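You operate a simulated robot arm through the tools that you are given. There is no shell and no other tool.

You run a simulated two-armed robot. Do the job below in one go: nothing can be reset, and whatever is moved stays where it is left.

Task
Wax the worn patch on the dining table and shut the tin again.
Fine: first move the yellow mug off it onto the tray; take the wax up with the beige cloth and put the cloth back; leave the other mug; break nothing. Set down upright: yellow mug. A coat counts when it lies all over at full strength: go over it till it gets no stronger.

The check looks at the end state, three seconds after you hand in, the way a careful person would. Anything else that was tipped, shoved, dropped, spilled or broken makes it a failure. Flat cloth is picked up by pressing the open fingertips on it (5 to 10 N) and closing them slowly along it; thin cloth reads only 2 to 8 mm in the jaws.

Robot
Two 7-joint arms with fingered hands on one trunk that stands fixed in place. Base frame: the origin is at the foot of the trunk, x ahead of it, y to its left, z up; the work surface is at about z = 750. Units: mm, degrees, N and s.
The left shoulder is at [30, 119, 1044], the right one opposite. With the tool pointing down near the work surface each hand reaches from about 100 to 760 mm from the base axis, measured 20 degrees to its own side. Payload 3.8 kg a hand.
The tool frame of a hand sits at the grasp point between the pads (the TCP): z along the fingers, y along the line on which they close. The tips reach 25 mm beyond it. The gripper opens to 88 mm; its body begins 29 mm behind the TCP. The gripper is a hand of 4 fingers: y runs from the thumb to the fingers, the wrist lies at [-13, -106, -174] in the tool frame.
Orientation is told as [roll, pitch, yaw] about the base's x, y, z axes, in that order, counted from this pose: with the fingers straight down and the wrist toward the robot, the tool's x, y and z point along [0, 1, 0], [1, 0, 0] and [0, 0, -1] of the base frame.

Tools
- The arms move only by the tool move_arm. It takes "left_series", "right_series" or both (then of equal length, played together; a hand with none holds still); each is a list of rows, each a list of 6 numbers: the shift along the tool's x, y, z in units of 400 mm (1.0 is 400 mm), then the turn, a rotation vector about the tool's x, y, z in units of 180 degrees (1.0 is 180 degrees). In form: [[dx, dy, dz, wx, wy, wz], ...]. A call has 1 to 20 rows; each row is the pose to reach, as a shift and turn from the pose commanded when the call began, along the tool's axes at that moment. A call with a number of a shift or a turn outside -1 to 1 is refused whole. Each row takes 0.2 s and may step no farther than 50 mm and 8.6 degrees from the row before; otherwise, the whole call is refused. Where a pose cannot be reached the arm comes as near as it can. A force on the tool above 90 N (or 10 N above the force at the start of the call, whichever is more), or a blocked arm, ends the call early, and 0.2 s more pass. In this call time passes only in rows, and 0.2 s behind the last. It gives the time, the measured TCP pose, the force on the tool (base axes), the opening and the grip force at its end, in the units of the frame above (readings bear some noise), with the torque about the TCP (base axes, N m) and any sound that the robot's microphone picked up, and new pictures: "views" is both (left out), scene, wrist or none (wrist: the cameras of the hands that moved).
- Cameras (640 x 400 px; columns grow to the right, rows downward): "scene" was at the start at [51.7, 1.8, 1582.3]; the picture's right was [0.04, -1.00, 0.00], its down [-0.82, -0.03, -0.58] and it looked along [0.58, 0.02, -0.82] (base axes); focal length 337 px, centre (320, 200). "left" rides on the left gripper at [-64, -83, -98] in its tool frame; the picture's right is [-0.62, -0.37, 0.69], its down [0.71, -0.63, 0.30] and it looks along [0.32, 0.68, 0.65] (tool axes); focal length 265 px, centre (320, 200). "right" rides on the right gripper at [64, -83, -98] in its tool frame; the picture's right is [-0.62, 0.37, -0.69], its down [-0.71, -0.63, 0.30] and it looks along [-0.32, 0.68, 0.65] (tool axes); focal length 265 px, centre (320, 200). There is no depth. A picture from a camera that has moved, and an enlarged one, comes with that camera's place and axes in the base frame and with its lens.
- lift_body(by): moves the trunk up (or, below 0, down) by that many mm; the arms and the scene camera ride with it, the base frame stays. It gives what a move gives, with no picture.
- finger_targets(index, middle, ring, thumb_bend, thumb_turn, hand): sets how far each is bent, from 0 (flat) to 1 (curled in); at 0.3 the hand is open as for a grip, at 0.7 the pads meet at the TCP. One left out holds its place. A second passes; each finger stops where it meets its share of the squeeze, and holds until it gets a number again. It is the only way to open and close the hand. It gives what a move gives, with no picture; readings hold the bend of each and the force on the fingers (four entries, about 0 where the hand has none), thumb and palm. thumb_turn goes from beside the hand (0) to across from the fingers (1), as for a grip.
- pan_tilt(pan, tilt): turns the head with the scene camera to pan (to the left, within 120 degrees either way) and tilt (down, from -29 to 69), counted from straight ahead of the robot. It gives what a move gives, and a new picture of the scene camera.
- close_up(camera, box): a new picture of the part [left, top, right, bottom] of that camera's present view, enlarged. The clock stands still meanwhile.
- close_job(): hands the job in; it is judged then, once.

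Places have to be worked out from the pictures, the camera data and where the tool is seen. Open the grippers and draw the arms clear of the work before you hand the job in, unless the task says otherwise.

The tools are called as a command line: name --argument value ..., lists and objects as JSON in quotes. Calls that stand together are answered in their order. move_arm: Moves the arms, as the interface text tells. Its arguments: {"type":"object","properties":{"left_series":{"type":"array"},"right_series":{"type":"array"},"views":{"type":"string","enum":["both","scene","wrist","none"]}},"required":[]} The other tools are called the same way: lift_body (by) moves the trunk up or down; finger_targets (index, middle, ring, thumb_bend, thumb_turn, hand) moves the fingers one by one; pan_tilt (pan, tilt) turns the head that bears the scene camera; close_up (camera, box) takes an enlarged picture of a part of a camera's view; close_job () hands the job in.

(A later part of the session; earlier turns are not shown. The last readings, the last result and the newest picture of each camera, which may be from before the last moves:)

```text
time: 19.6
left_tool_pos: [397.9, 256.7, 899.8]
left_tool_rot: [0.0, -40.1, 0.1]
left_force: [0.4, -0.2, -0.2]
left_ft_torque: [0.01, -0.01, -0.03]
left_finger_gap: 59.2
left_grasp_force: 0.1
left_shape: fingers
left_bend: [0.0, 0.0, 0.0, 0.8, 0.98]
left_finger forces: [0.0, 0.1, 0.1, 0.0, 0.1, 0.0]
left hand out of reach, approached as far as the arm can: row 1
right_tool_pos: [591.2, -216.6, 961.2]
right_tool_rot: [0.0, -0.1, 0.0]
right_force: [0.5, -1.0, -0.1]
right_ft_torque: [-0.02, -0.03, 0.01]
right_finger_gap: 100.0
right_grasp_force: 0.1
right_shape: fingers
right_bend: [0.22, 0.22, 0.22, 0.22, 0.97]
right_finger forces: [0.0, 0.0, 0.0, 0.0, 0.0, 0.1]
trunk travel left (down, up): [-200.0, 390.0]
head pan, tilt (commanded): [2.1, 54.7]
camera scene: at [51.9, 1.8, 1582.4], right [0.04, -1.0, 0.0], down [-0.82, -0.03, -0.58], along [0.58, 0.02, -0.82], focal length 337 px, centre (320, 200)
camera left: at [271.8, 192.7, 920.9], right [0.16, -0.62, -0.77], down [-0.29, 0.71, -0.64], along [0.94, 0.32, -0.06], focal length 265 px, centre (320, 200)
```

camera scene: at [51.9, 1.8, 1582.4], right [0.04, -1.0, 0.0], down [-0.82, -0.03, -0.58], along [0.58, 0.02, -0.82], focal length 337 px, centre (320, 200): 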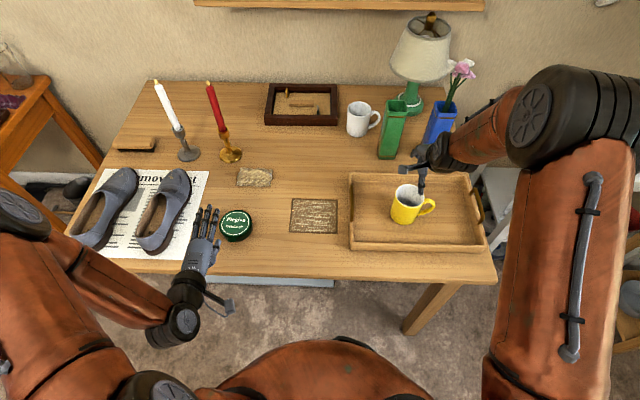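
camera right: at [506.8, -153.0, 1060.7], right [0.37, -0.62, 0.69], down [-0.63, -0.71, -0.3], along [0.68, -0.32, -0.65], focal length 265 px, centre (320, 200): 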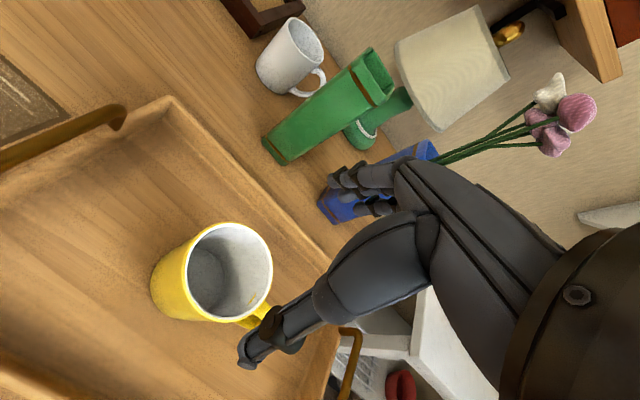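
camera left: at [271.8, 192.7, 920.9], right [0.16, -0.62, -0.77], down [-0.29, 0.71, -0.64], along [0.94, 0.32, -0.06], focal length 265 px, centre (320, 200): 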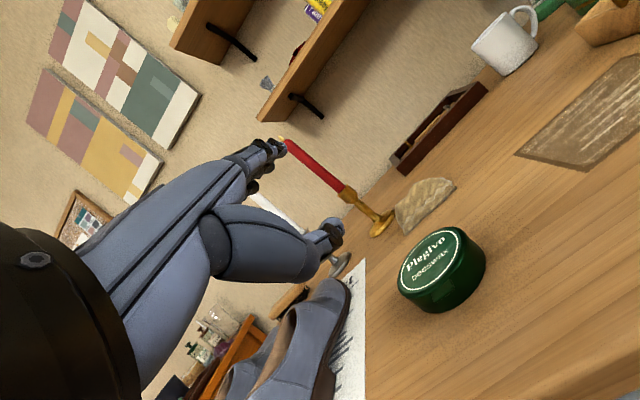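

From this lower angle I can see the tin from the side. I'll zoom in on the tin and tab, and on the thumb.

close_up --camera "left" --box '[380, 210, 500, 320]'

close_up --camera "scene" --box '[170, 190, 270, 260]'

close_up --camera "left" --box '[180, 120, 360, 290]'

```text
3.64 times, centred on (440, 265) of left
camera zoom: at [271.8, 192.7, 920.9], right [0.16, -0.62, -0.77], down [-0.29, 0.71, -0.64], along [0.94, 0.32, -0.06], focal length 965 px, centre (-116, -36)
```

zoom: 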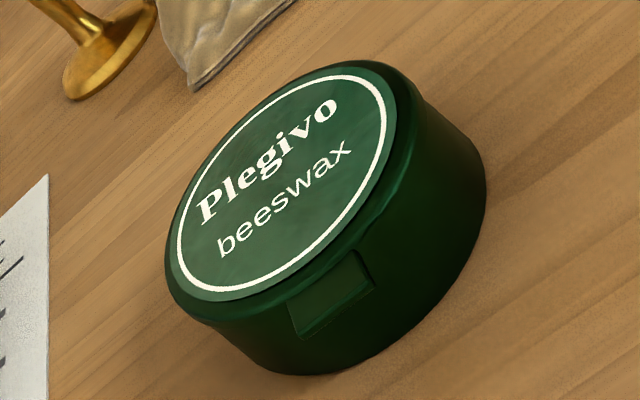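

```text
5.71 times, centred on (220, 225) of scene
camera zoom: at [51.9, 1.8, 1582.4], right [0.04, -1.0, 0.0], down [-0.82, -0.03, -0.58], along [0.58, 0.02, -0.82], focal length 1924 px, centre (891, 57)
```

zoom: 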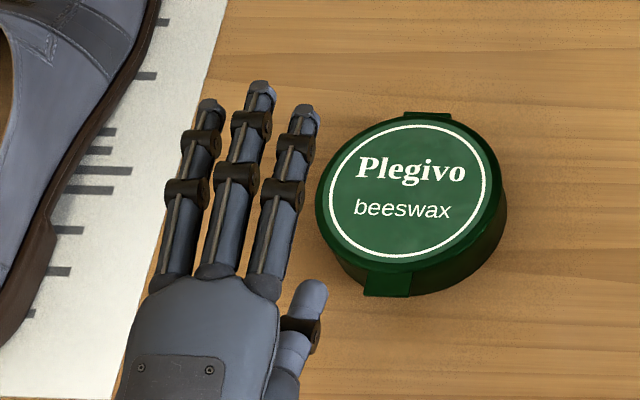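

```text
2.35 times, centred on (270, 205) of left
camera zoom: at [271.8, 192.7, 920.9], right [0.16, -0.62, -0.77], down [-0.29, 0.71, -0.64], along [0.94, 0.32, -0.06], focal length 624 px, centre (438, 188)
```

zoom: 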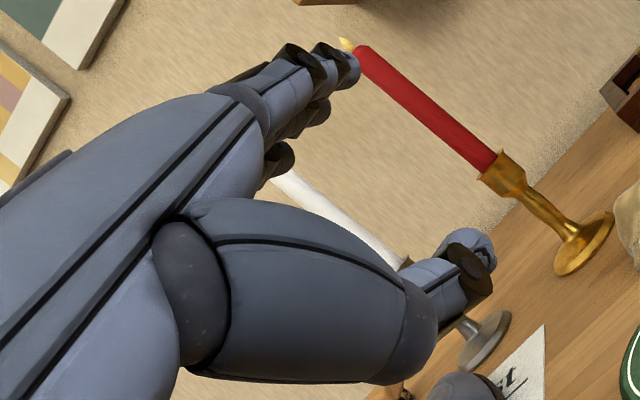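

The tab is a thin horizontal lip at z≈773–776, leaving about 22 mm of room beneath it. At bend 0.8 the thumb tip curls slightly upward, which would put its joint too close to the table, so I'll relax the bend a bit and look again.

finger_targets --hand "left" --thumb_bend 0.74

close_up --camera "left" --box '[180, 120, 360, 290]'

close_up --camera "scene" --box '[170, 190, 270, 260]'

```text
time: 20.6
left_tool_pos: [399.5, 258.0, 900.5]
left_tool_rot: [0.1, -39.9, 0.0]
left_force: [-0.2, 0.0, -0.1]
left_ft_torque: [0.0, -0.02, -0.01]
left_finger_gap: 69.1
left_grasp_force: 0.0
left_shape: fingers
left_bend: [0.0, 0.0, 0.0, 0.74, 0.98]
left_finger forces: [0.0, 0.0, 0.1, 0.0, 0.1, 0.0]
right_tool_pos: [591.1, -215.7, 961.3]
right_tool_rot: [0.0, 0.0, 0.0]
right_force: [0.4, -0.3, 0.4]
right_ft_torque: [-0.01, 0.0, -0.01]
right_finger_gap: 100.0
right_grasp_force: 0.1
right_shape: fingers
right_bend: [0.22, 0.22, 0.22, 0.22, 0.97]
right_finger forces: [0.1, 0.1, 0.1, 0.0, 0.0, 0.0]
trunk travel left (down, up): [-200.0, 390.0]
head pan, tilt (commanded): [2.1, 54.7]
```

```text
2.35 times, centred on (270, 205) of left
camera zoom: at [271.9, 192.8, 921.2], right [0.16, -0.62, -0.77], down [-0.29, 0.71, -0.64], along [0.94, 0.32, -0.06], focal length 624 px, centre (438, 188)
```

zoom: 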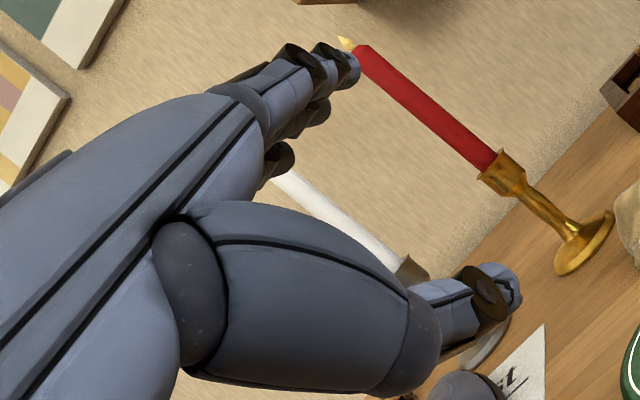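

```text
5.71 times, centred on (220, 225) of scene
camera zoom: at [51.7, 1.9, 1582.3], right [0.04, -1.0, 0.0], down [-0.82, -0.03, -0.58], along [0.58, 0.02, -0.82], focal length 1924 px, centre (891, 57)
```

zoom: 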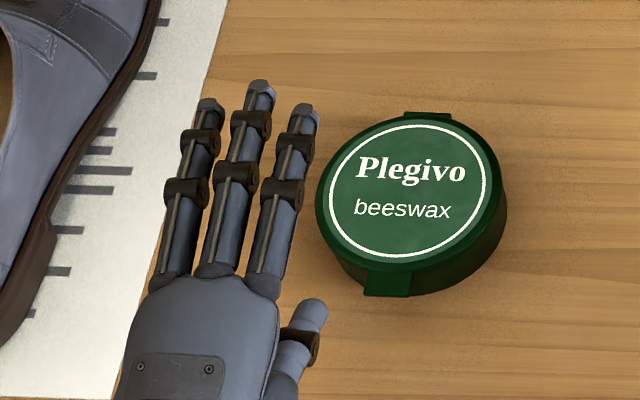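

The last thumb segment now points about 10° below level, with its tip near (423, 252, 880), i.e. about (+24, −5, −20) from the TCP. I'll lower it in front of the tab so the tip sits at z≈763 and about 25 mm short of the tab.

move_arm --left_series '[[0.0025, -0.035, 0.066, 0, 0, 0], [0.005, -0.07, 0.132, 0, 0, 0], [0.0075, -0.105, 0.2, 0, 0, 0], [0.01, -0.139, 0.26, 0, 0, 0]]' --views "both"

close_up --camera "scene" --box '[180, 195, 260, 260]'

close_up --camera "left" --box '[280, 120, 440, 260]'

```text
time: 21.6
left_tool_pos: [425.1, 259.5, 784.3]
left_tool_rot: [0.0, -40.1, 0.0]
left_force: [0.1, -0.8, 0.1]
left_ft_torque: [0.02, 0.01, 0.0]
left_finger_gap: 68.9
left_grasp_force: 0.0
left_shape: fingers
left_bend: [0.0, 0.0, 0.0, 0.74, 0.98]
left_finger forces: [0.0, 0.1, 0.1, 0.1, 0.0, 0.0]
right_tool_pos: [591.1, -216.3, 960.8]
right_tool_rot: [0.0, 0.0, 0.0]
right_force: [0.3, 0.5, 0.2]
right_ft_torque: [0.0, -0.01, 0.04]
right_finger_gap: 100.2
right_grasp_force: 0.0
right_shape: fingers
right_bend: [0.22, 0.22, 0.22, 0.22, 0.97]
right_finger forces: [0.0, 0.0, 0.1, 0.0, 0.0, 0.0]
trunk travel left (down, up): [-200.0, 390.0]
head pan, tilt (commanded): [2.1, 54.7]
camera scene: at [51.9, 2.0, 1582.3], right [0.04, -1.0, 0.0], down [-0.82, -0.03, -0.58], along [0.58, 0.02, -0.82], focal length 337 px, centre (320, 200)
camera left: at [297.7, 195.5, 805.8], right [0.16, -0.62, -0.77], down [-0.29, 0.71, -0.64], along [0.94, 0.32, -0.06], focal length 265 px, centre (320, 200)
```

scene: 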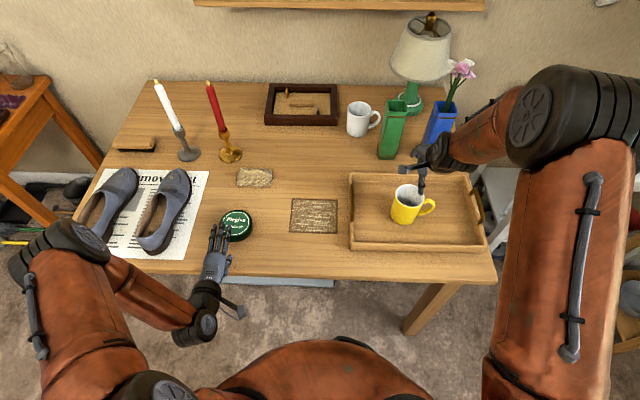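
left: 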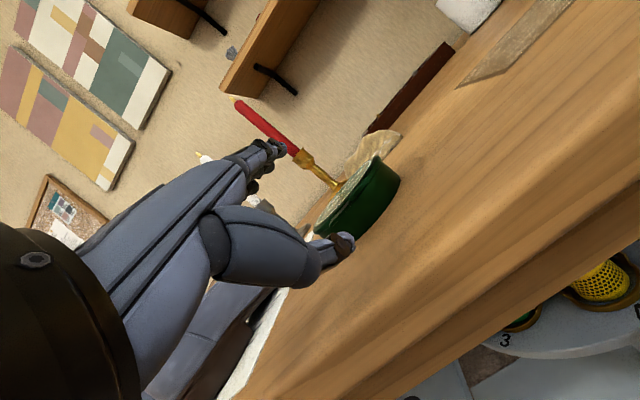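

```text
6.15 times, centred on (220, 228) of scene
camera zoom: at [51.9, 2.0, 1582.3], right [0.04, -1.0, 0.0], down [-0.82, -0.03, -0.58], along [0.58, 0.02, -0.82], focal length 2072 px, centre (935, 31)
```

zoom: 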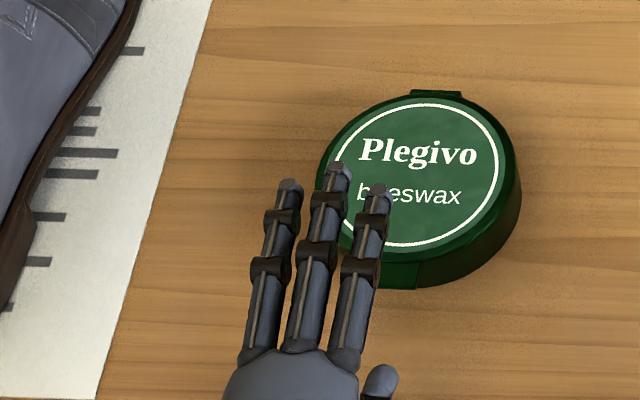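

```text
2.86 times, centred on (360, 190) of left
camera zoom: at [297.7, 195.5, 805.8], right [0.16, -0.62, -0.77], down [-0.29, 0.71, -0.64], along [0.94, 0.32, -0.06], focal length 758 px, centre (206, 229)
```

zoom: 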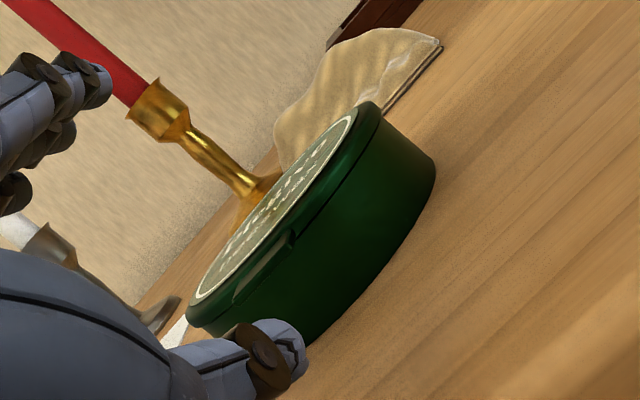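

The thumb tip is at about (446, 252, 764), just below the tab level (z≈773–776) and in line with it. I'll advance it about 30 mm horizontally to slide under the tab.

move_arm --left_series '[[0.003, 0.019, 0.016, 0, 0, 0], [0.005, 0.038, 0.032, 0, 0, 0], [0.006, 0.0575, 0.0482, 0, 0, 0]]' --views "none"

close_up --camera "left" --box '[280, 120, 440, 260]'

close_up --camera "scene" --box '[200, 195, 260, 255]'

```text
time: 22.4
left_tool_pos: [455.5, 262.8, 784.1]
left_tool_rot: [0.0, -39.9, 0.0]
left_force: [-0.8, 0.7, -0.8]
left_ft_torque: [-0.02, 0.01, -0.01]
left_finger_gap: 69.2
left_grasp_force: 0.0
left_shape: fingers
left_bend: [0.0, 0.0, 0.0, 0.74, 0.98]
left_finger forces: [0.0, 0.0, 0.0, 0.0, 0.0, 0.0]
right_tool_pos: [589.9, -217.4, 961.5]
right_tool_rot: [0.1, -0.1, 0.0]
right_force: [0.2, -0.4, 0.5]
right_ft_torque: [0.0, 0.0, 0.01]
right_finger_gap: 100.1
right_grasp_force: 0.1
right_shape: fingers
right_bend: [0.22, 0.22, 0.22, 0.22, 0.97]
right_finger forces: [0.0, 0.1, 0.1, 0.0, 0.0, 0.0]
trunk travel left (down, up): [-200.0, 390.0]
head pan, tilt (commanded): [2.1, 54.7]
```

```text
2.86 times, centred on (360, 190) of left
camera zoom: at [327.9, 198.0, 805.7], right [0.16, -0.62, -0.77], down [-0.29, 0.71, -0.64], along [0.94, 0.32, -0.06], focal length 758 px, centre (206, 229)
```

zoom: 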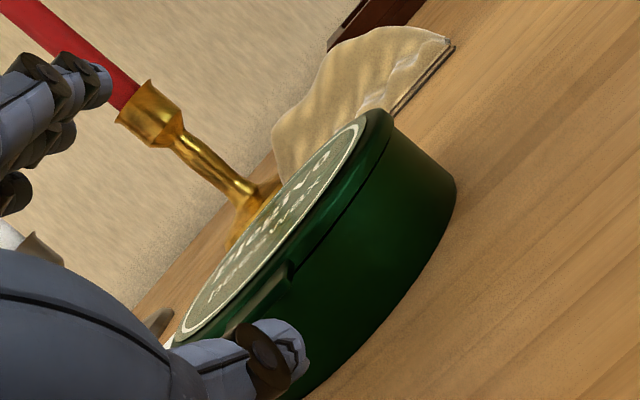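

```text
6.67 times, centred on (230, 225) of scene
camera zoom: at [52.0, 1.8, 1582.3], right [0.04, -1.0, 0.0], down [-0.82, -0.03, -0.58], along [0.58, 0.02, -0.82], focal length 2244 px, centre (920, 33)
```

zoom: 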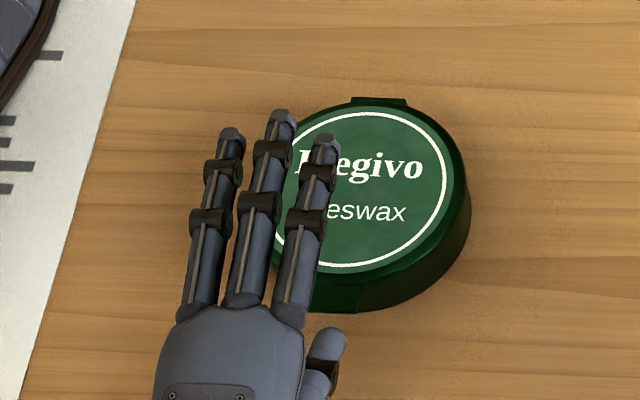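

The thumb tip end is at x≈473.5 and the tab's outer edge is at 475. I'll advance another 8 mm and shift 3 mm to the right to centre under the tab.

move_arm --left_series '[[-0.004, 0.007, 0.006, 0, 0, 0], [-0.008, 0.0153, 0.0129, 0, 0, 0]]' --views "none"

close_up --camera "left" --box '[300, 150, 400, 250]'

close_up --camera "scene" --box '[200, 195, 260, 255]'

```text
time: 23.0
left_tool_pos: [461.3, 258.8, 783.8]
left_tool_rot: [-0.1, -40.1, 0.0]
left_force: [-0.9, 1.1, -0.5]
left_ft_torque: [-0.01, 0.04, 0.03]
left_finger_gap: 69.9
left_grasp_force: 0.2
left_shape: fingers
left_bend: [0.0, 0.0, 0.0, 0.74, 0.98]
left_finger forces: [0.1, 0.0, 0.0, 0.0, 0.7, 0.0]
right_tool_pos: [590.6, -216.5, 961.1]
right_tool_rot: [0.0, 0.1, 0.1]
right_force: [-0.6, 0.0, -0.4]
right_ft_torque: [-0.03, -0.01, -0.01]
right_finger_gap: 100.2
right_grasp_force: 0.0
right_shape: fingers
right_bend: [0.22, 0.22, 0.22, 0.22, 0.97]
right_finger forces: [0.0, 0.0, 0.1, 0.0, 0.1, 0.0]
trunk travel left (down, up): [-200.0, 390.0]
head pan, tilt (commanded): [2.1, 54.7]
```

```text
4.00 times, centred on (350, 200) of left
camera zoom: at [335.4, 194.4, 805.7], right [0.16, -0.62, -0.77], down [-0.29, 0.71, -0.64], along [0.94, 0.32, -0.06], focal length 1062 px, centre (200, 200)
```

zoom: 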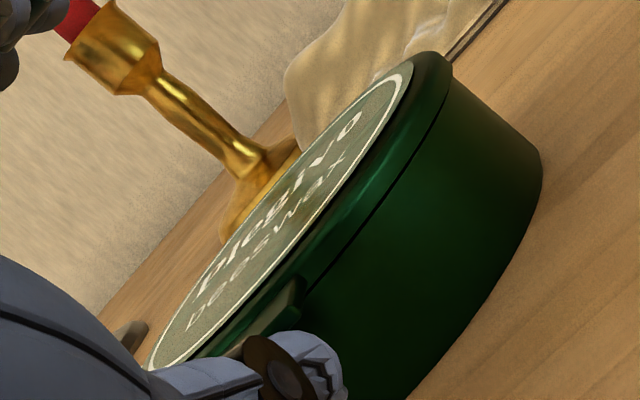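

```text
6.67 times, centred on (230, 225) of scene
camera zoom: at [51.6, 1.9, 1582.3], right [0.04, -1.0, 0.0], down [-0.82, -0.03, -0.58], along [0.58, 0.02, -0.82], focal length 2244 px, centre (920, 33)
```

zoom: 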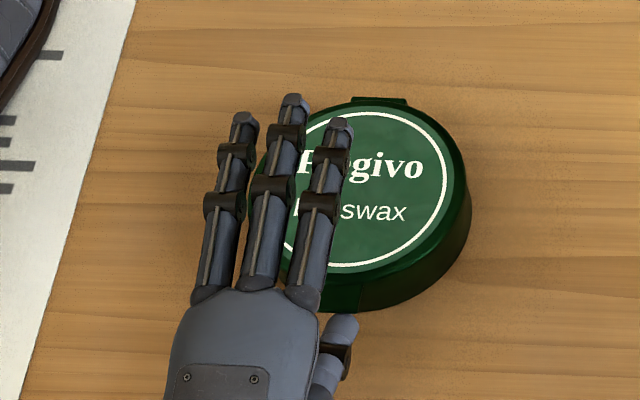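

The thumb reads about 0.7 N, with its tip under the tab and just touching the tin body. I'll raise it a few millimetres to see whether the lid lifts.

move_arm --left_series '[[0, 0.0032, -0.0038, 0, 0, 0], [0, 0.0064, -0.0077, 0, 0, 0], [0, 0.0129, -0.0153, 0, 0, 0]]' --views "none"

close_up --camera "left" --box '[290, 120, 410, 240]'

close_up --camera "scene" --box '[200, 195, 260, 255]'

```text
time: 23.8
left_tool_pos: [463.9, 258.5, 792.3]
left_tool_rot: [0.0, -40.0, -0.1]
left_force: [0.2, -0.8, 0.0]
left_ft_torque: [0.01, -0.01, 0.02]
left_finger_gap: 69.9
left_grasp_force: 0.2
left_shape: fingers
left_bend: [0.0, 0.0, 0.0, 0.74, 0.98]
left_finger forces: [0.0, 0.0, 0.1, 0.1, 0.3, 0.0]
right_tool_pos: [591.1, -218.1, 961.3]
right_tool_rot: [-0.1, -0.1, 0.0]
right_force: [0.3, 1.2, 0.2]
right_ft_torque: [0.0, 0.0, -0.03]
right_finger_gap: 99.9
right_grasp_force: 0.1
right_shape: fingers
right_bend: [0.22, 0.22, 0.22, 0.22, 0.97]
right_finger forces: [0.1, 0.0, 0.0, 0.0, 0.0, 0.0]
trunk travel left (down, up): [-200.0, 390.0]
head pan, tilt (commanded): [2.1, 54.7]
```

```text
3.33 times, centred on (350, 180) of left
camera zoom: at [335.7, 194.4, 814.1], right [0.16, -0.62, -0.77], down [-0.29, 0.71, -0.64], along [0.94, 0.32, -0.06], focal length 885 px, centre (220, 267)
```

zoom: 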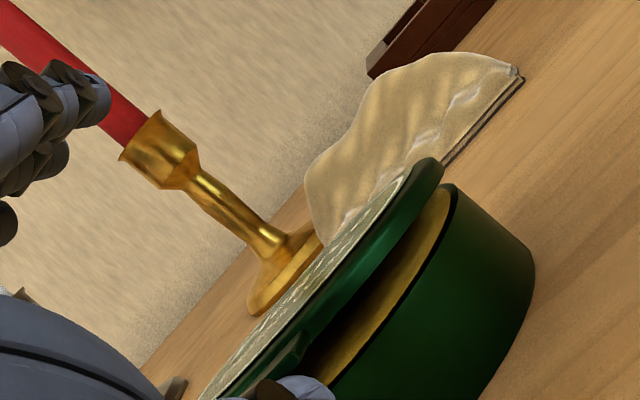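

```text
6.67 times, centred on (230, 225) of scene
camera zoom: at [51.7, 1.8, 1582.3], right [0.04, -1.0, 0.0], down [-0.82, -0.03, -0.58], along [0.58, 0.02, -0.82], focal length 2244 px, centre (920, 33)
```

zoom: 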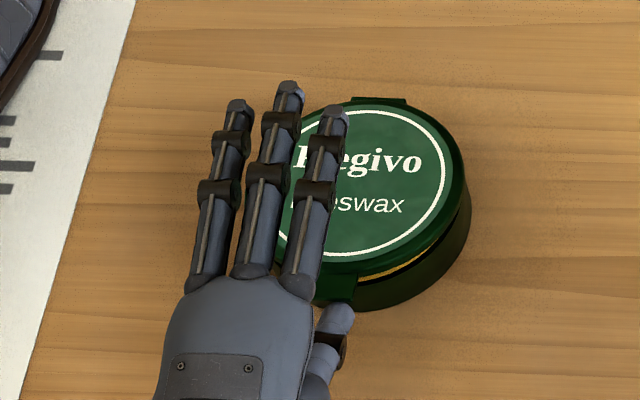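

The lid lifts easily and golden wax shows under it. I'll keep raising the thumb along the lid's arc around the hinge, up to about 55–60°.

move_arm --left_series '[[0, 0.021, -0.0164, 0, 0, 0], [0, 0.0527, -0.0403, 0, 0, 0], [0, 0.0872, -0.0607, 0, 0, 0], [0, 0.1245, -0.0748, 0, 0, 0], [0, 0.1635, -0.082, 0, 0, 0]]' --views "both"

close_up --camera "scene" --box '[190, 175, 270, 255]'

```text
time: 25.0
left_tool_pos: [491.4, 260.3, 860.0]
left_tool_rot: [0.2, -40.0, 0.0]
left_force: [0.5, 0.3, 0.4]
left_ft_torque: [-0.02, -0.04, -0.04]
left_finger_gap: 70.0
left_grasp_force: 0.1
left_shape: fingers
left_bend: [0.0, 0.0, 0.0, 0.74, 0.98]
left_finger forces: [0.0, 0.0, 0.1, 0.1, 0.1, 0.1]
right_tool_pos: [589.8, -216.9, 962.1]
right_tool_rot: [0.0, 0.0, 0.0]
right_force: [-0.7, 0.2, -0.8]
right_ft_torque: [0.01, 0.01, 0.03]
right_finger_gap: 100.1
right_grasp_force: 0.1
right_shape: fingers
right_bend: [0.22, 0.22, 0.22, 0.22, 0.97]
right_finger forces: [0.1, 0.1, 0.1, 0.1, 0.0, 0.0]
trunk travel left (down, up): [-200.0, 390.0]
head pan, tilt (commanded): [2.1, 54.7]
camera scene: at [51.8, 1.7, 1582.3], right [0.04, -1.0, 0.0], down [-0.82, -0.03, -0.58], along [0.58, 0.02, -0.82], focal length 337 px, centre (320, 200)
camera left: at [364.6, 195.4, 881.3], right [0.16, -0.62, -0.77], down [-0.29, 0.71, -0.64], along [0.94, 0.32, -0.06], focal length 265 px, centre (320, 200)
```

scene: 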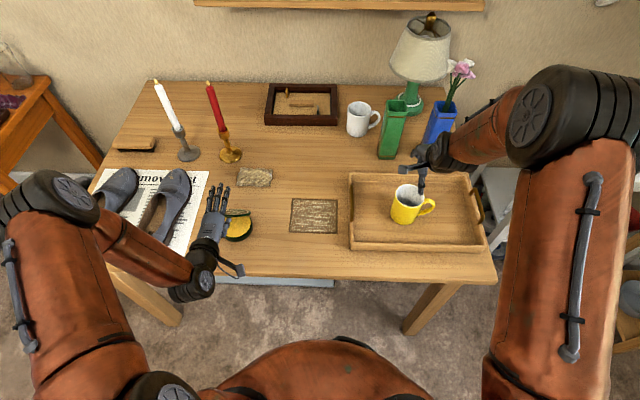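
left: 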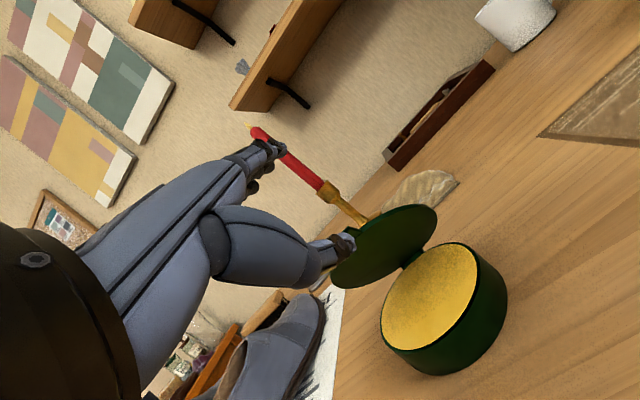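

```text
5.00 times, centred on (230, 215) of scene
camera zoom: at [51.8, 1.7, 1582.3], right [0.04, -1.0, 0.0], down [-0.82, -0.03, -0.58], along [0.58, 0.02, -0.82], focal length 1683 px, centre (770, 125)
```

zoom: 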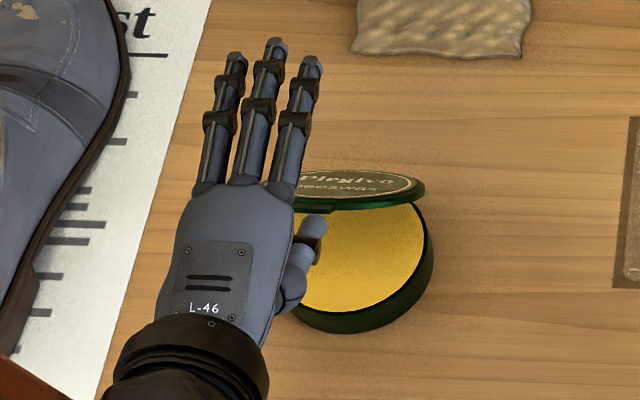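

The lid is at about 50° and rides smoothly on the thumb. I'll continue the arc to about 95°.

move_arm --left_series '[[0, 0.0399, -0.0005, 0, 0, 0], [0, 0.0791, 0.006, 0, 0, 0], [0, 0.1167, 0.0193, 0, 0, 0], [0, 0.1516, 0.0388, 0, 0, 0], [0, 0.167, 0.05, 0, 0, 0]]' --views "both"

close_up --camera "scene" --box '[190, 165, 270, 245]'

```text
time: 26.2
left_tool_pos: [554.9, 257.6, 886.6]
left_tool_rot: [0.0, -39.9, 0.0]
left_force: [0.3, 0.2, -0.8]
left_ft_torque: [0.01, 0.0, 0.01]
left_finger_gap: 69.7
left_grasp_force: 0.0
left_shape: fingers
left_bend: [0.0, 0.0, 0.0, 0.74, 0.98]
left_finger forces: [0.0, 0.1, 0.0, 0.0, 0.0, 0.0]
right_tool_pos: [590.8, -217.5, 960.5]
right_tool_rot: [0.1, 0.0, 0.0]
right_force: [0.7, -0.4, 0.5]
right_ft_torque: [0.03, 0.01, -0.02]
right_finger_gap: 100.2
right_grasp_force: 0.0
right_shape: fingers
right_bend: [0.22, 0.22, 0.22, 0.22, 0.97]
right_finger forces: [0.0, 0.0, 0.0, 0.1, 0.0, 0.0]
trunk travel left (down, up): [-200.0, 390.0]
head pan, tilt (commanded): [2.1, 54.7]
camera scene: at [51.8, 1.8, 1582.3], right [0.04, -1.0, 0.0], down [-0.82, -0.03, -0.58], along [0.58, 0.02, -0.82], focal length 337 px, centre (320, 200)
camera left: at [428.5, 193.9, 908.9], right [0.16, -0.62, -0.77], down [-0.29, 0.71, -0.64], along [0.94, 0.32, -0.06], focal length 265 px, centre (320, 200)
```

scene: 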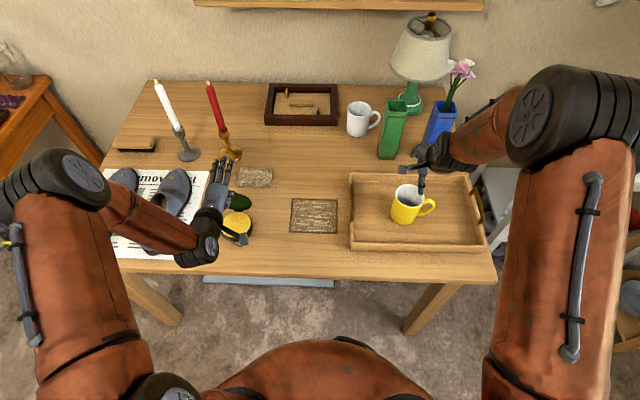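
left: 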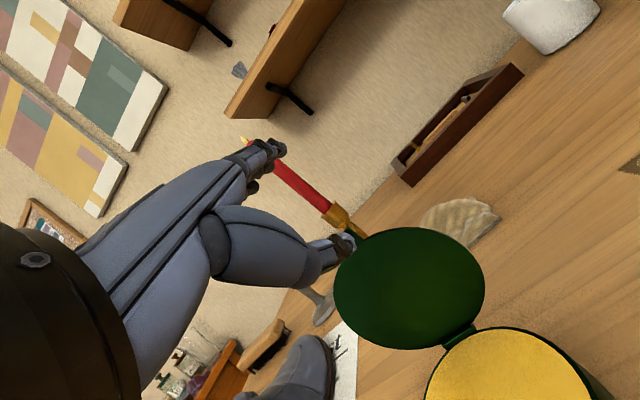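

```text
5.00 times, centred on (230, 205) of scene
camera zoom: at [51.8, 1.8, 1582.3], right [0.04, -1.0, 0.0], down [-0.82, -0.03, -0.58], along [0.58, 0.02, -0.82], focal length 1683 px, centre (770, 175)
```

zoom: 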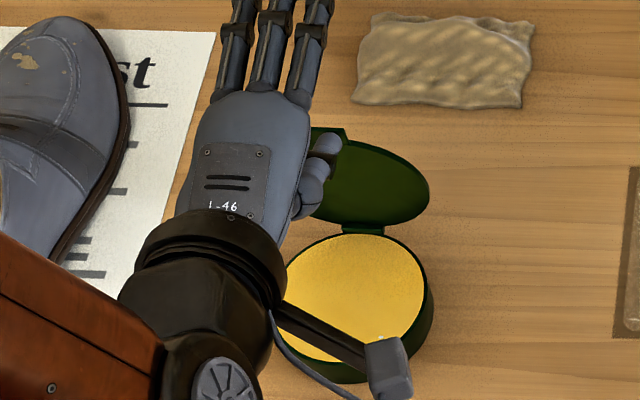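

The lid stands at about 88°. I'll push it on past vertical in small steps so it stays open, watching the force in case of a hinge stop.

move_arm --left_series '[[0, 0.0163, 0.0137, 0, 0, 0], [0, 0.0326, 0.0273, 0, 0, 0], [0, 0.044, 0.043, 0, 0, 0]]' --views "none"

close_up --camera "scene" --box '[190, 165, 270, 245]'

close_up --camera "left" --box '[280, 180, 560, 400]'

```text
time: 27.0
left_tool_pos: [580.1, 258.9, 884.7]
left_tool_rot: [-0.1, -39.9, 0.0]
left_force: [-0.3, 0.0, -0.2]
left_ft_torque: [0.0, -0.01, -0.01]
left_finger_gap: 69.9
left_grasp_force: 0.0
left_shape: fingers
left_bend: [0.0, 0.0, 0.0, 0.74, 0.98]
left_finger forces: [0.1, 0.0, 0.0, 0.1, 0.0, 0.1]
right_tool_pos: [591.3, -216.9, 961.0]
right_tool_rot: [0.0, 0.0, 0.0]
right_force: [0.1, -0.1, 0.4]
right_ft_torque: [0.0, -0.02, -0.04]
right_finger_gap: 100.0
right_grasp_force: 0.1
right_shape: fingers
right_bend: [0.22, 0.22, 0.22, 0.22, 0.97]
right_finger forces: [0.0, 0.0, 0.1, 0.1, 0.0, 0.0]
trunk travel left (down, up): [-200.0, 390.0]
head pan, tilt (commanded): [2.1, 54.7]
```

```text
5.00 times, centred on (230, 205) of scene
camera zoom: at [52.0, 1.8, 1582.3], right [0.04, -1.0, 0.0], down [-0.82, -0.03, -0.58], along [0.58, 0.02, -0.82], focal length 1683 px, centre (770, 175)
```

zoom: 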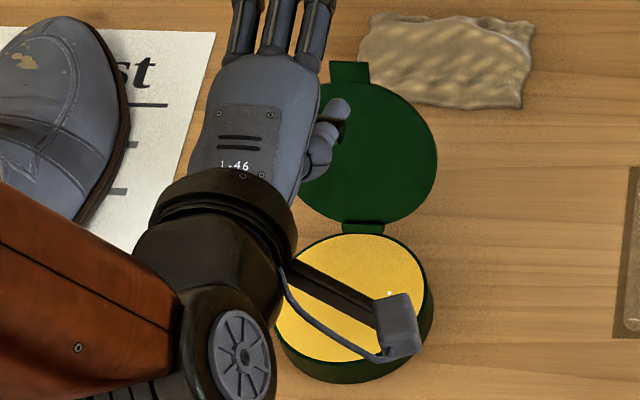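

```text
1.82 times, centred on (420, 290) of left
camera zoom: at [453.4, 194.6, 906.2], right [0.16, -0.62, -0.77], down [-0.29, 0.71, -0.64], along [0.94, 0.32, -0.06], focal length 483 px, centre (138, 36)
```

zoom: 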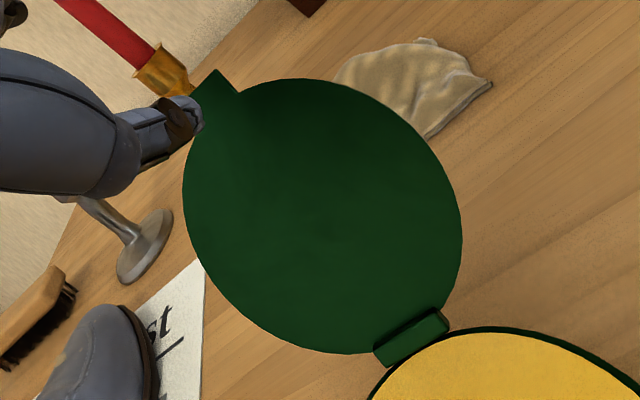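

The lid has fallen back to about 130° and stays open by itself, with the wax exposed. I'll lift the left hand straight up and clear of it while levelling the hand back to fingers-down.

move_arm --left_series '[[0, 0.035, -0.052, 0, 0, 0], [0, 0.08, -0.096, 0.02, 0, 0], [0, 0.12, -0.144, 0.067, 0, 0], [0, 0.16, -0.19, 0.114, 0, 0], [0, 0.2, -0.238, 0.16, 0, 0], [0, 0.24, -0.286, 0.2, 0, 0], [0, 0.24, -0.286, 0.222, 0, 0]]' --views "both"

finger_targets --hand "left" --index 0.45 --middle 0.45 --ring 0.45 --thumb_bend 0.45

close_up --camera "left" --box '[0, 60, 640, 400]'

```text
time: 28.6
left_tool_pos: [581.3, 258.4, 1035.1]
left_tool_rot: [0.1, 0.1, 0.0]
left_force: [-0.1, -0.1, 0.0]
left_ft_torque: [-0.01, 0.02, 0.0]
left_finger_gap: 69.8
left_grasp_force: 0.1
left_shape: fingers
left_bend: [0.0, 0.0, 0.0, 0.74, 0.98]
left_finger forces: [0.1, 0.0, 0.0, 0.0, 0.1, 0.0]
right_tool_pos: [591.5, -216.8, 960.7]
right_tool_rot: [0.0, 0.1, 0.0]
right_force: [-0.2, -0.3, 1.1]
right_ft_torque: [0.0, 0.02, 0.01]
right_finger_gap: 100.1
right_grasp_force: 0.1
right_shape: fingers
right_bend: [0.22, 0.22, 0.22, 0.22, 0.97]
right_finger forces: [0.0, 0.0, 0.0, 0.1, 0.0, 0.0]
trunk travel left (down, up): [-200.0, 390.0]
head pan, tilt (commanded): [2.1, 54.7]
camera scene: at [52.3, 1.9, 1582.3], right [0.04, -1.0, 0.0], down [-0.82, -0.03, -0.58], along [0.58, 0.02, -0.82], focal length 337 px, centre (320, 200)
camera left: at [498.4, 194.4, 1132.7], right [-0.37, -0.62, -0.69], down [-0.63, 0.71, -0.3], along [0.68, 0.32, -0.65], focal length 265 px, centre (320, 200)
```

scene: 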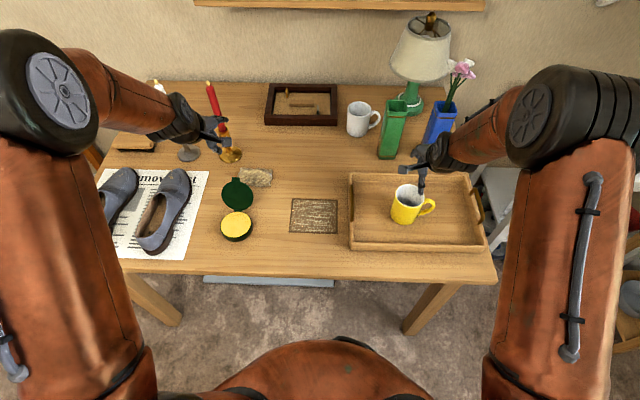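
left: 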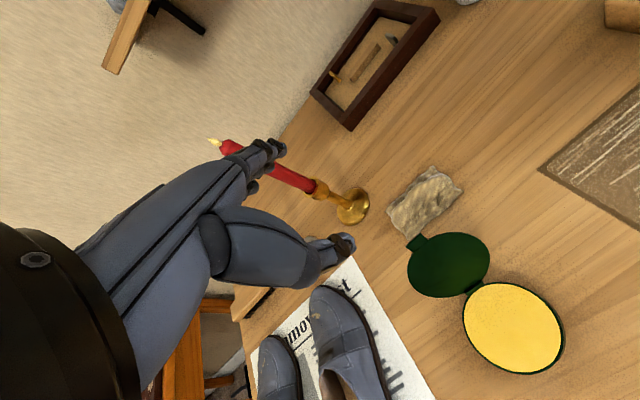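

```text
time: 29.6
left_tool_pos: [582.4, 259.2, 1033.2]
left_tool_rot: [0.1, 0.0, 0.1]
left_force: [0.7, 0.4, 0.7]
left_ft_torque: [-0.02, -0.05, -0.01]
left_finger_gap: 52.7
left_grasp_force: 0.0
left_shape: fingers
left_bend: [0.45, 0.45, 0.45, 0.45, 0.98]
left_finger forces: [0.0, 0.0, 0.1, 0.0, 0.0, 0.0]
right_tool_pos: [590.7, -215.8, 962.5]
right_tool_rot: [0.0, 0.0, 0.0]
right_force: [-0.6, -0.3, 0.7]
right_ft_torque: [-0.03, -0.01, 0.03]
right_finger_gap: 100.0
right_grasp_force: 0.0
right_shape: fingers
right_bend: [0.22, 0.22, 0.22, 0.22, 0.97]
right_finger forces: [0.0, 0.0, 0.0, 0.1, 0.0, 0.1]
trunk travel left (down, up): [-200.0, 390.0]
head pan, tilt (commanded): [2.1, 54.7]
```

```text
1.00 times, centred on (320, 230) of left (not enlarged: the box is as wide or as high as the picture)
camera zoom: at [498.0, 194.5, 1132.4], right [-0.37, -0.62, -0.69], down [-0.63, 0.71, -0.3], along [0.68, 0.32, -0.65], focal length 265 px, centre (320, 170)
```

zoom: 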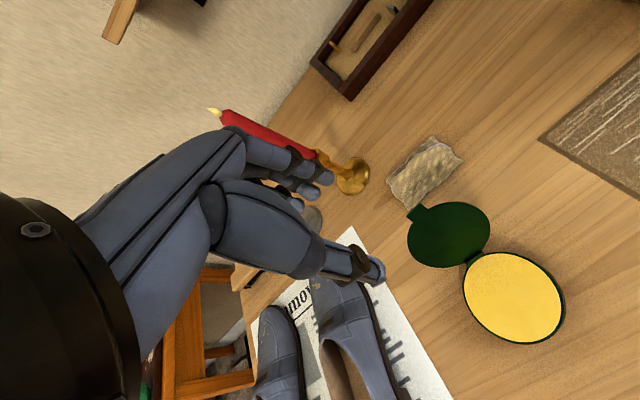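

The tin stands open and steady. The cloth is near the edge of the left arm's reach, so I'll raise the right hand well above the mug and then lower the trunk about 110 mm to gain reach.

move_arm --right_series '[[0, 0, -0.09, 0, 0, 0], [0, -0.02, -0.18, 0, 0, 0], [0, -0.05, -0.27, 0, 0, 0], [0, -0.08, -0.35, 0, 0, 0]]' --left_series '[[0, 0, 0, 0, 0, -0.03], [0, 0, 0, 0, 0, -0.07], [0, 0, 0, 0, 0, -0.11], [0, 0, 0, 0, 0, -0.139]]' --views "none"

lift_body --by -110

pan_tilt --pan 2.1 --tilt 50

```text
time: 30.6
left_tool_pos: [579.4, 258.7, 1035.6]
left_tool_rot: [0.0, -0.2, 25.2]
left_force: [0.1, -0.2, 0.7]
left_ft_torque: [0.01, 0.01, 0.01]
left_finger_gap: 52.5
left_grasp_force: 0.0
left_shape: fingers
left_bend: [0.45, 0.45, 0.45, 0.45, 0.98]
left_finger forces: [0.1, 0.1, 0.1, 0.2, 0.0, 0.1]
right_tool_pos: [558.7, -215.8, 1101.8]
right_tool_rot: [0.0, 0.0, 0.0]
right_force: [0.5, -0.6, 0.0]
right_ft_torque: [-0.02, 0.0, -0.01]
right_finger_gap: 100.1
right_grasp_force: 0.0
right_shape: fingers
right_bend: [0.22, 0.22, 0.22, 0.22, 0.97]
right_finger forces: [0.0, 0.0, 0.1, 0.0, 0.0, 0.1]
trunk travel left (down, up): [-200.0, 390.0]
head pan, tilt (commanded): [2.1, 54.7]
```

```text
time: 32.0
left_tool_pos: [579.9, 258.2, 924.5]
left_tool_rot: [0.0, 0.1, 24.9]
left_force: [-0.2, 0.6, 0.7]
left_ft_torque: [-0.01, 0.0, -0.03]
left_finger_gap: 52.0
left_grasp_force: 0.1
left_shape: fingers
left_bend: [0.45, 0.45, 0.45, 0.45, 0.98]
left_finger forces: [0.0, 0.0, 0.0, 0.0, 0.0, 0.0]
right_tool_pos: [558.7, -216.3, 990.4]
right_tool_rot: [-0.1, 0.0, 0.0]
right_force: [1.0, -0.3, -0.3]
right_ft_torque: [-0.01, -0.01, -0.01]
right_finger_gap: 99.9
right_grasp_force: 0.2
right_shape: fingers
right_bend: [0.22, 0.22, 0.22, 0.22, 0.97]
right_finger forces: [0.1, 0.0, 0.1, 0.1, 0.0, 0.0]
trunk travel left (down, up): [-90.0, 500.0]
head pan, tilt (commanded): [2.1, 54.7]
```

```text
time: 32.7
left_tool_pos: [580.6, 259.7, 924.8]
left_tool_rot: [0.0, 0.1, 25.0]
left_force: [-0.4, -0.8, 1.1]
left_ft_torque: [0.03, 0.01, 0.0]
left_finger_gap: 52.5
left_grasp_force: 0.1
left_shape: fingers
left_bend: [0.45, 0.45, 0.45, 0.45, 0.98]
left_finger forces: [0.0, 0.0, 0.0, 0.0, 0.0, 0.0]
right_tool_pos: [559.5, -216.9, 991.0]
right_tool_rot: [-0.1, 0.0, 0.0]
right_force: [0.1, -0.4, 0.2]
right_ft_torque: [0.05, 0.03, 0.02]
right_finger_gap: 100.1
right_grasp_force: 0.1
right_shape: fingers
right_bend: [0.22, 0.22, 0.22, 0.22, 0.97]
right_finger forces: [0.1, 0.0, 0.1, 0.1, 0.0, 0.1]
trunk travel left (down, up): [-90.0, 500.0]
head pan, tilt (commanded): [2.1, 50.0]
camera scene: at [56.3, 1.9, 1478.5], right [0.04, -1.0, 0.0], down [-0.77, -0.03, -0.64], along [0.64, 0.02, -0.77], focal length 337 px, centre (320, 200)
```

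scene: 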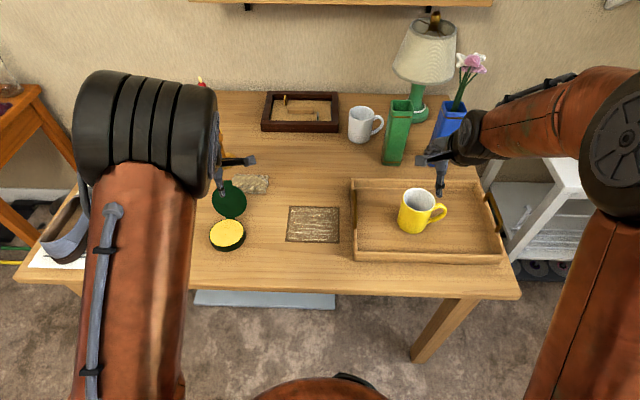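

The left hand is at (580, 259, 925), just above the lid. I'll take a wrist picture to check clearances before moving toward the cloth.

close_up --camera "left" --box '[0, 0, 640, 400]'

close_up --camera "scene" --box '[180, 70, 320, 270]'

```text
1.00 times, centred on (320, 200) of left (not enlarged: the box is as wide or as high as the picture)
camera zoom: at [531.9, 164.8, 1022.7], right [-0.07, -0.72, -0.69], down [-0.87, 0.38, -0.3], along [0.48, 0.58, -0.65], focal length 265 px, centre (320, 200)
```

zoom: 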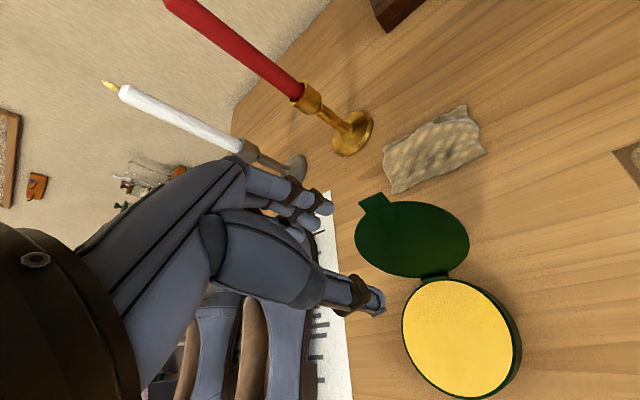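

```text
2.00 times, centred on (250, 170) of scene
camera zoom: at [56.3, 1.9, 1478.5], right [0.04, -1.0, 0.0], down [-0.77, -0.03, -0.64], along [0.64, 0.02, -0.77], focal length 673 px, centre (460, 260)
```

zoom: 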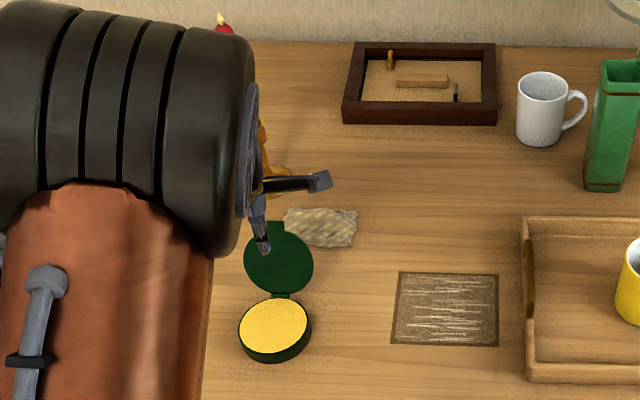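

The cloth centre is confirmed at about (719, 228). I'll travel at this height to above the cloth, staying higher than the lid.

move_arm --left_series '[[-0.05, 0.065, 0, 0, 0, 0], [-0.11, 0.14, 0, 0, 0, 0], [-0.17, 0.215, 0, 0, 0, 0], [-0.22, 0.277, 0, 0, 0, 0]]' --views "both"

```text
time: 33.7
left_tool_pos: [718.2, 226.1, 922.4]
left_tool_rot: [0.0, 0.1, 25.2]
left_force: [-0.3, -0.3, 0.5]
left_ft_torque: [0.01, 0.01, 0.0]
left_finger_gap: 52.7
left_grasp_force: 0.1
left_shape: fingers
left_bend: [0.45, 0.45, 0.45, 0.45, 0.98]
left_finger forces: [0.0, 0.0, 0.0, 0.0, 0.1, 0.0]
right_tool_pos: [560.4, -216.4, 990.3]
right_tool_rot: [0.0, -0.1, 0.0]
right_force: [0.1, 0.2, -0.5]
right_ft_torque: [0.01, 0.0, 0.0]
right_finger_gap: 100.0
right_grasp_force: 0.1
right_shape: fingers
right_bend: [0.22, 0.22, 0.22, 0.22, 0.97]
right_finger forces: [0.1, 0.0, 0.1, 0.0, 0.0, 0.1]
trunk travel left (down, up): [-90.0, 500.0]
head pan, tilt (commanded): [2.1, 50.0]
camera scene: at [57.0, 2.1, 1478.5], right [0.04, -1.0, 0.0], down [-0.77, -0.03, -0.64], along [0.64, 0.02, -0.77], focal length 337 px, centre (320, 200)
camera left: at [669.6, 132.6, 1021.0], right [-0.07, -0.72, -0.69], down [-0.87, 0.38, -0.3], along [0.48, 0.58, -0.65], focal length 265 px, centre (320, 200)
```

scene: 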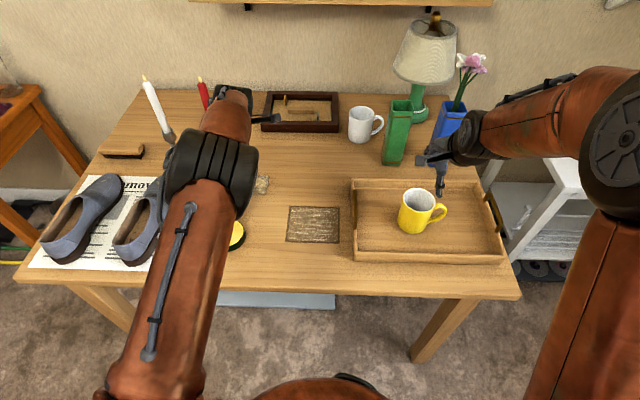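
left: 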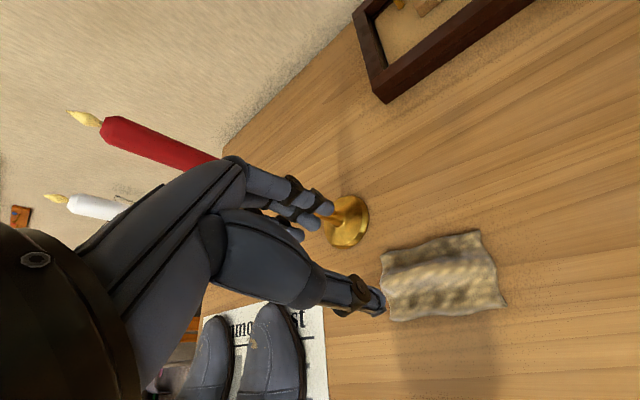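

Projecting straight down from the TCP lands on the cloth centre, so I'm aligned. I'll descend to just above the cloth.

move_arm --left_series '[[0, 0, 0.08, 0, 0, 0], [0, 0, 0.17, 0, 0, 0], [0, 0, 0.25, 0, 0, 0], [0, 0, 0.305, 0, 0, 0]]' --views "both"

```text
time: 34.7
left_tool_pos: [716.5, 226.6, 803.0]
left_tool_rot: [0.0, 0.0, 25.0]
left_force: [-1.1, 0.0, 0.8]
left_ft_torque: [0.02, 0.0, 0.0]
left_finger_gap: 52.8
left_grasp_force: 0.0
left_shape: fingers
left_bend: [0.45, 0.45, 0.45, 0.45, 0.98]
left_finger forces: [0.0, 0.0, 0.0, 0.0, 0.0, 0.0]
right_tool_pos: [558.8, -217.4, 991.3]
right_tool_rot: [0.0, 0.0, 0.1]
right_force: [0.1, 0.0, 0.7]
right_ft_torque: [0.03, 0.01, 0.03]
right_finger_gap: 100.1
right_grasp_force: 0.0
right_shape: fingers
right_bend: [0.22, 0.22, 0.22, 0.22, 0.97]
right_finger forces: [0.0, 0.1, 0.0, 0.0, 0.0, 0.0]
trunk travel left (down, up): [-90.0, 500.0]
head pan, tilt (commanded): [2.1, 50.0]
camera scene: at [56.6, 1.9, 1478.5], right [0.04, -1.0, 0.0], down [-0.77, -0.03, -0.64], along [0.64, 0.02, -0.77], focal length 337 px, centre (320, 200)
camera left: at [667.8, 132.3, 900.4], right [-0.07, -0.72, -0.69], down [-0.87, 0.38, -0.3], along [0.48, 0.58, -0.65], focal length 265 px, centre (320, 200)
```

scene: 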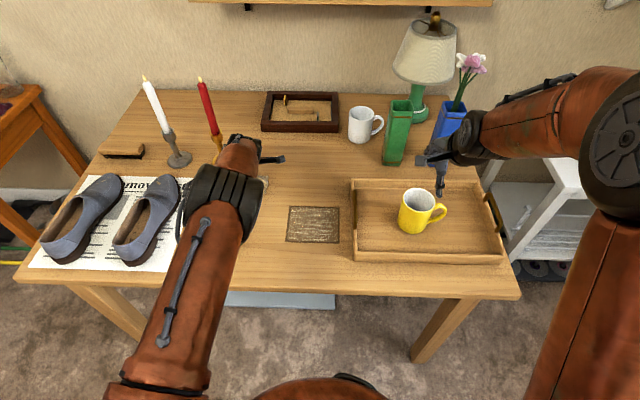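
left: 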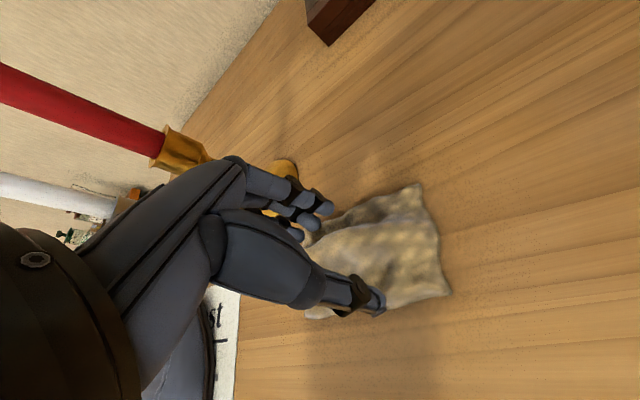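

The fingertips are about 20 mm above the cloth with nothing else near. I'll creep down to make contact.

move_arm --left_series '[[0, 0, 0.012, 0, 0, 0], [0, 0, 0.024, 0, 0, 0], [0, 0, 0.034, 0, 0, 0], [0, 0, 0.042, 0, 0, 0]]' --views "none"

```text
time: 35.7
left_tool_pos: [717.6, 225.3, 790.7]
left_tool_rot: [-0.1, -0.5, 24.9]
left_force: [-0.1, -0.4, 15.4]
left_ft_torque: [0.32, -0.44, 0.03]
left_finger_gap: 52.5
left_grasp_force: 7.6
left_shape: fingers
left_bend: [0.45, 0.43, 0.45, 0.45, 0.98]
left_finger forces: [0.0, 15.4, 0.0, 0.1, 0.0, 0.0]
right_tool_pos: [558.1, -217.7, 991.1]
right_tool_rot: [0.0, -0.1, -0.1]
right_force: [-0.9, 0.0, 0.2]
right_ft_torque: [0.02, 0.02, 0.01]
right_finger_gap: 99.8
right_grasp_force: 0.1
right_shape: fingers
right_bend: [0.22, 0.22, 0.22, 0.22, 0.97]
right_finger forces: [0.0, 0.1, 0.1, 0.0, 0.1, 0.0]
trunk travel left (down, up): [-90.0, 500.0]
head pan, tilt (commanded): [2.1, 50.0]
```

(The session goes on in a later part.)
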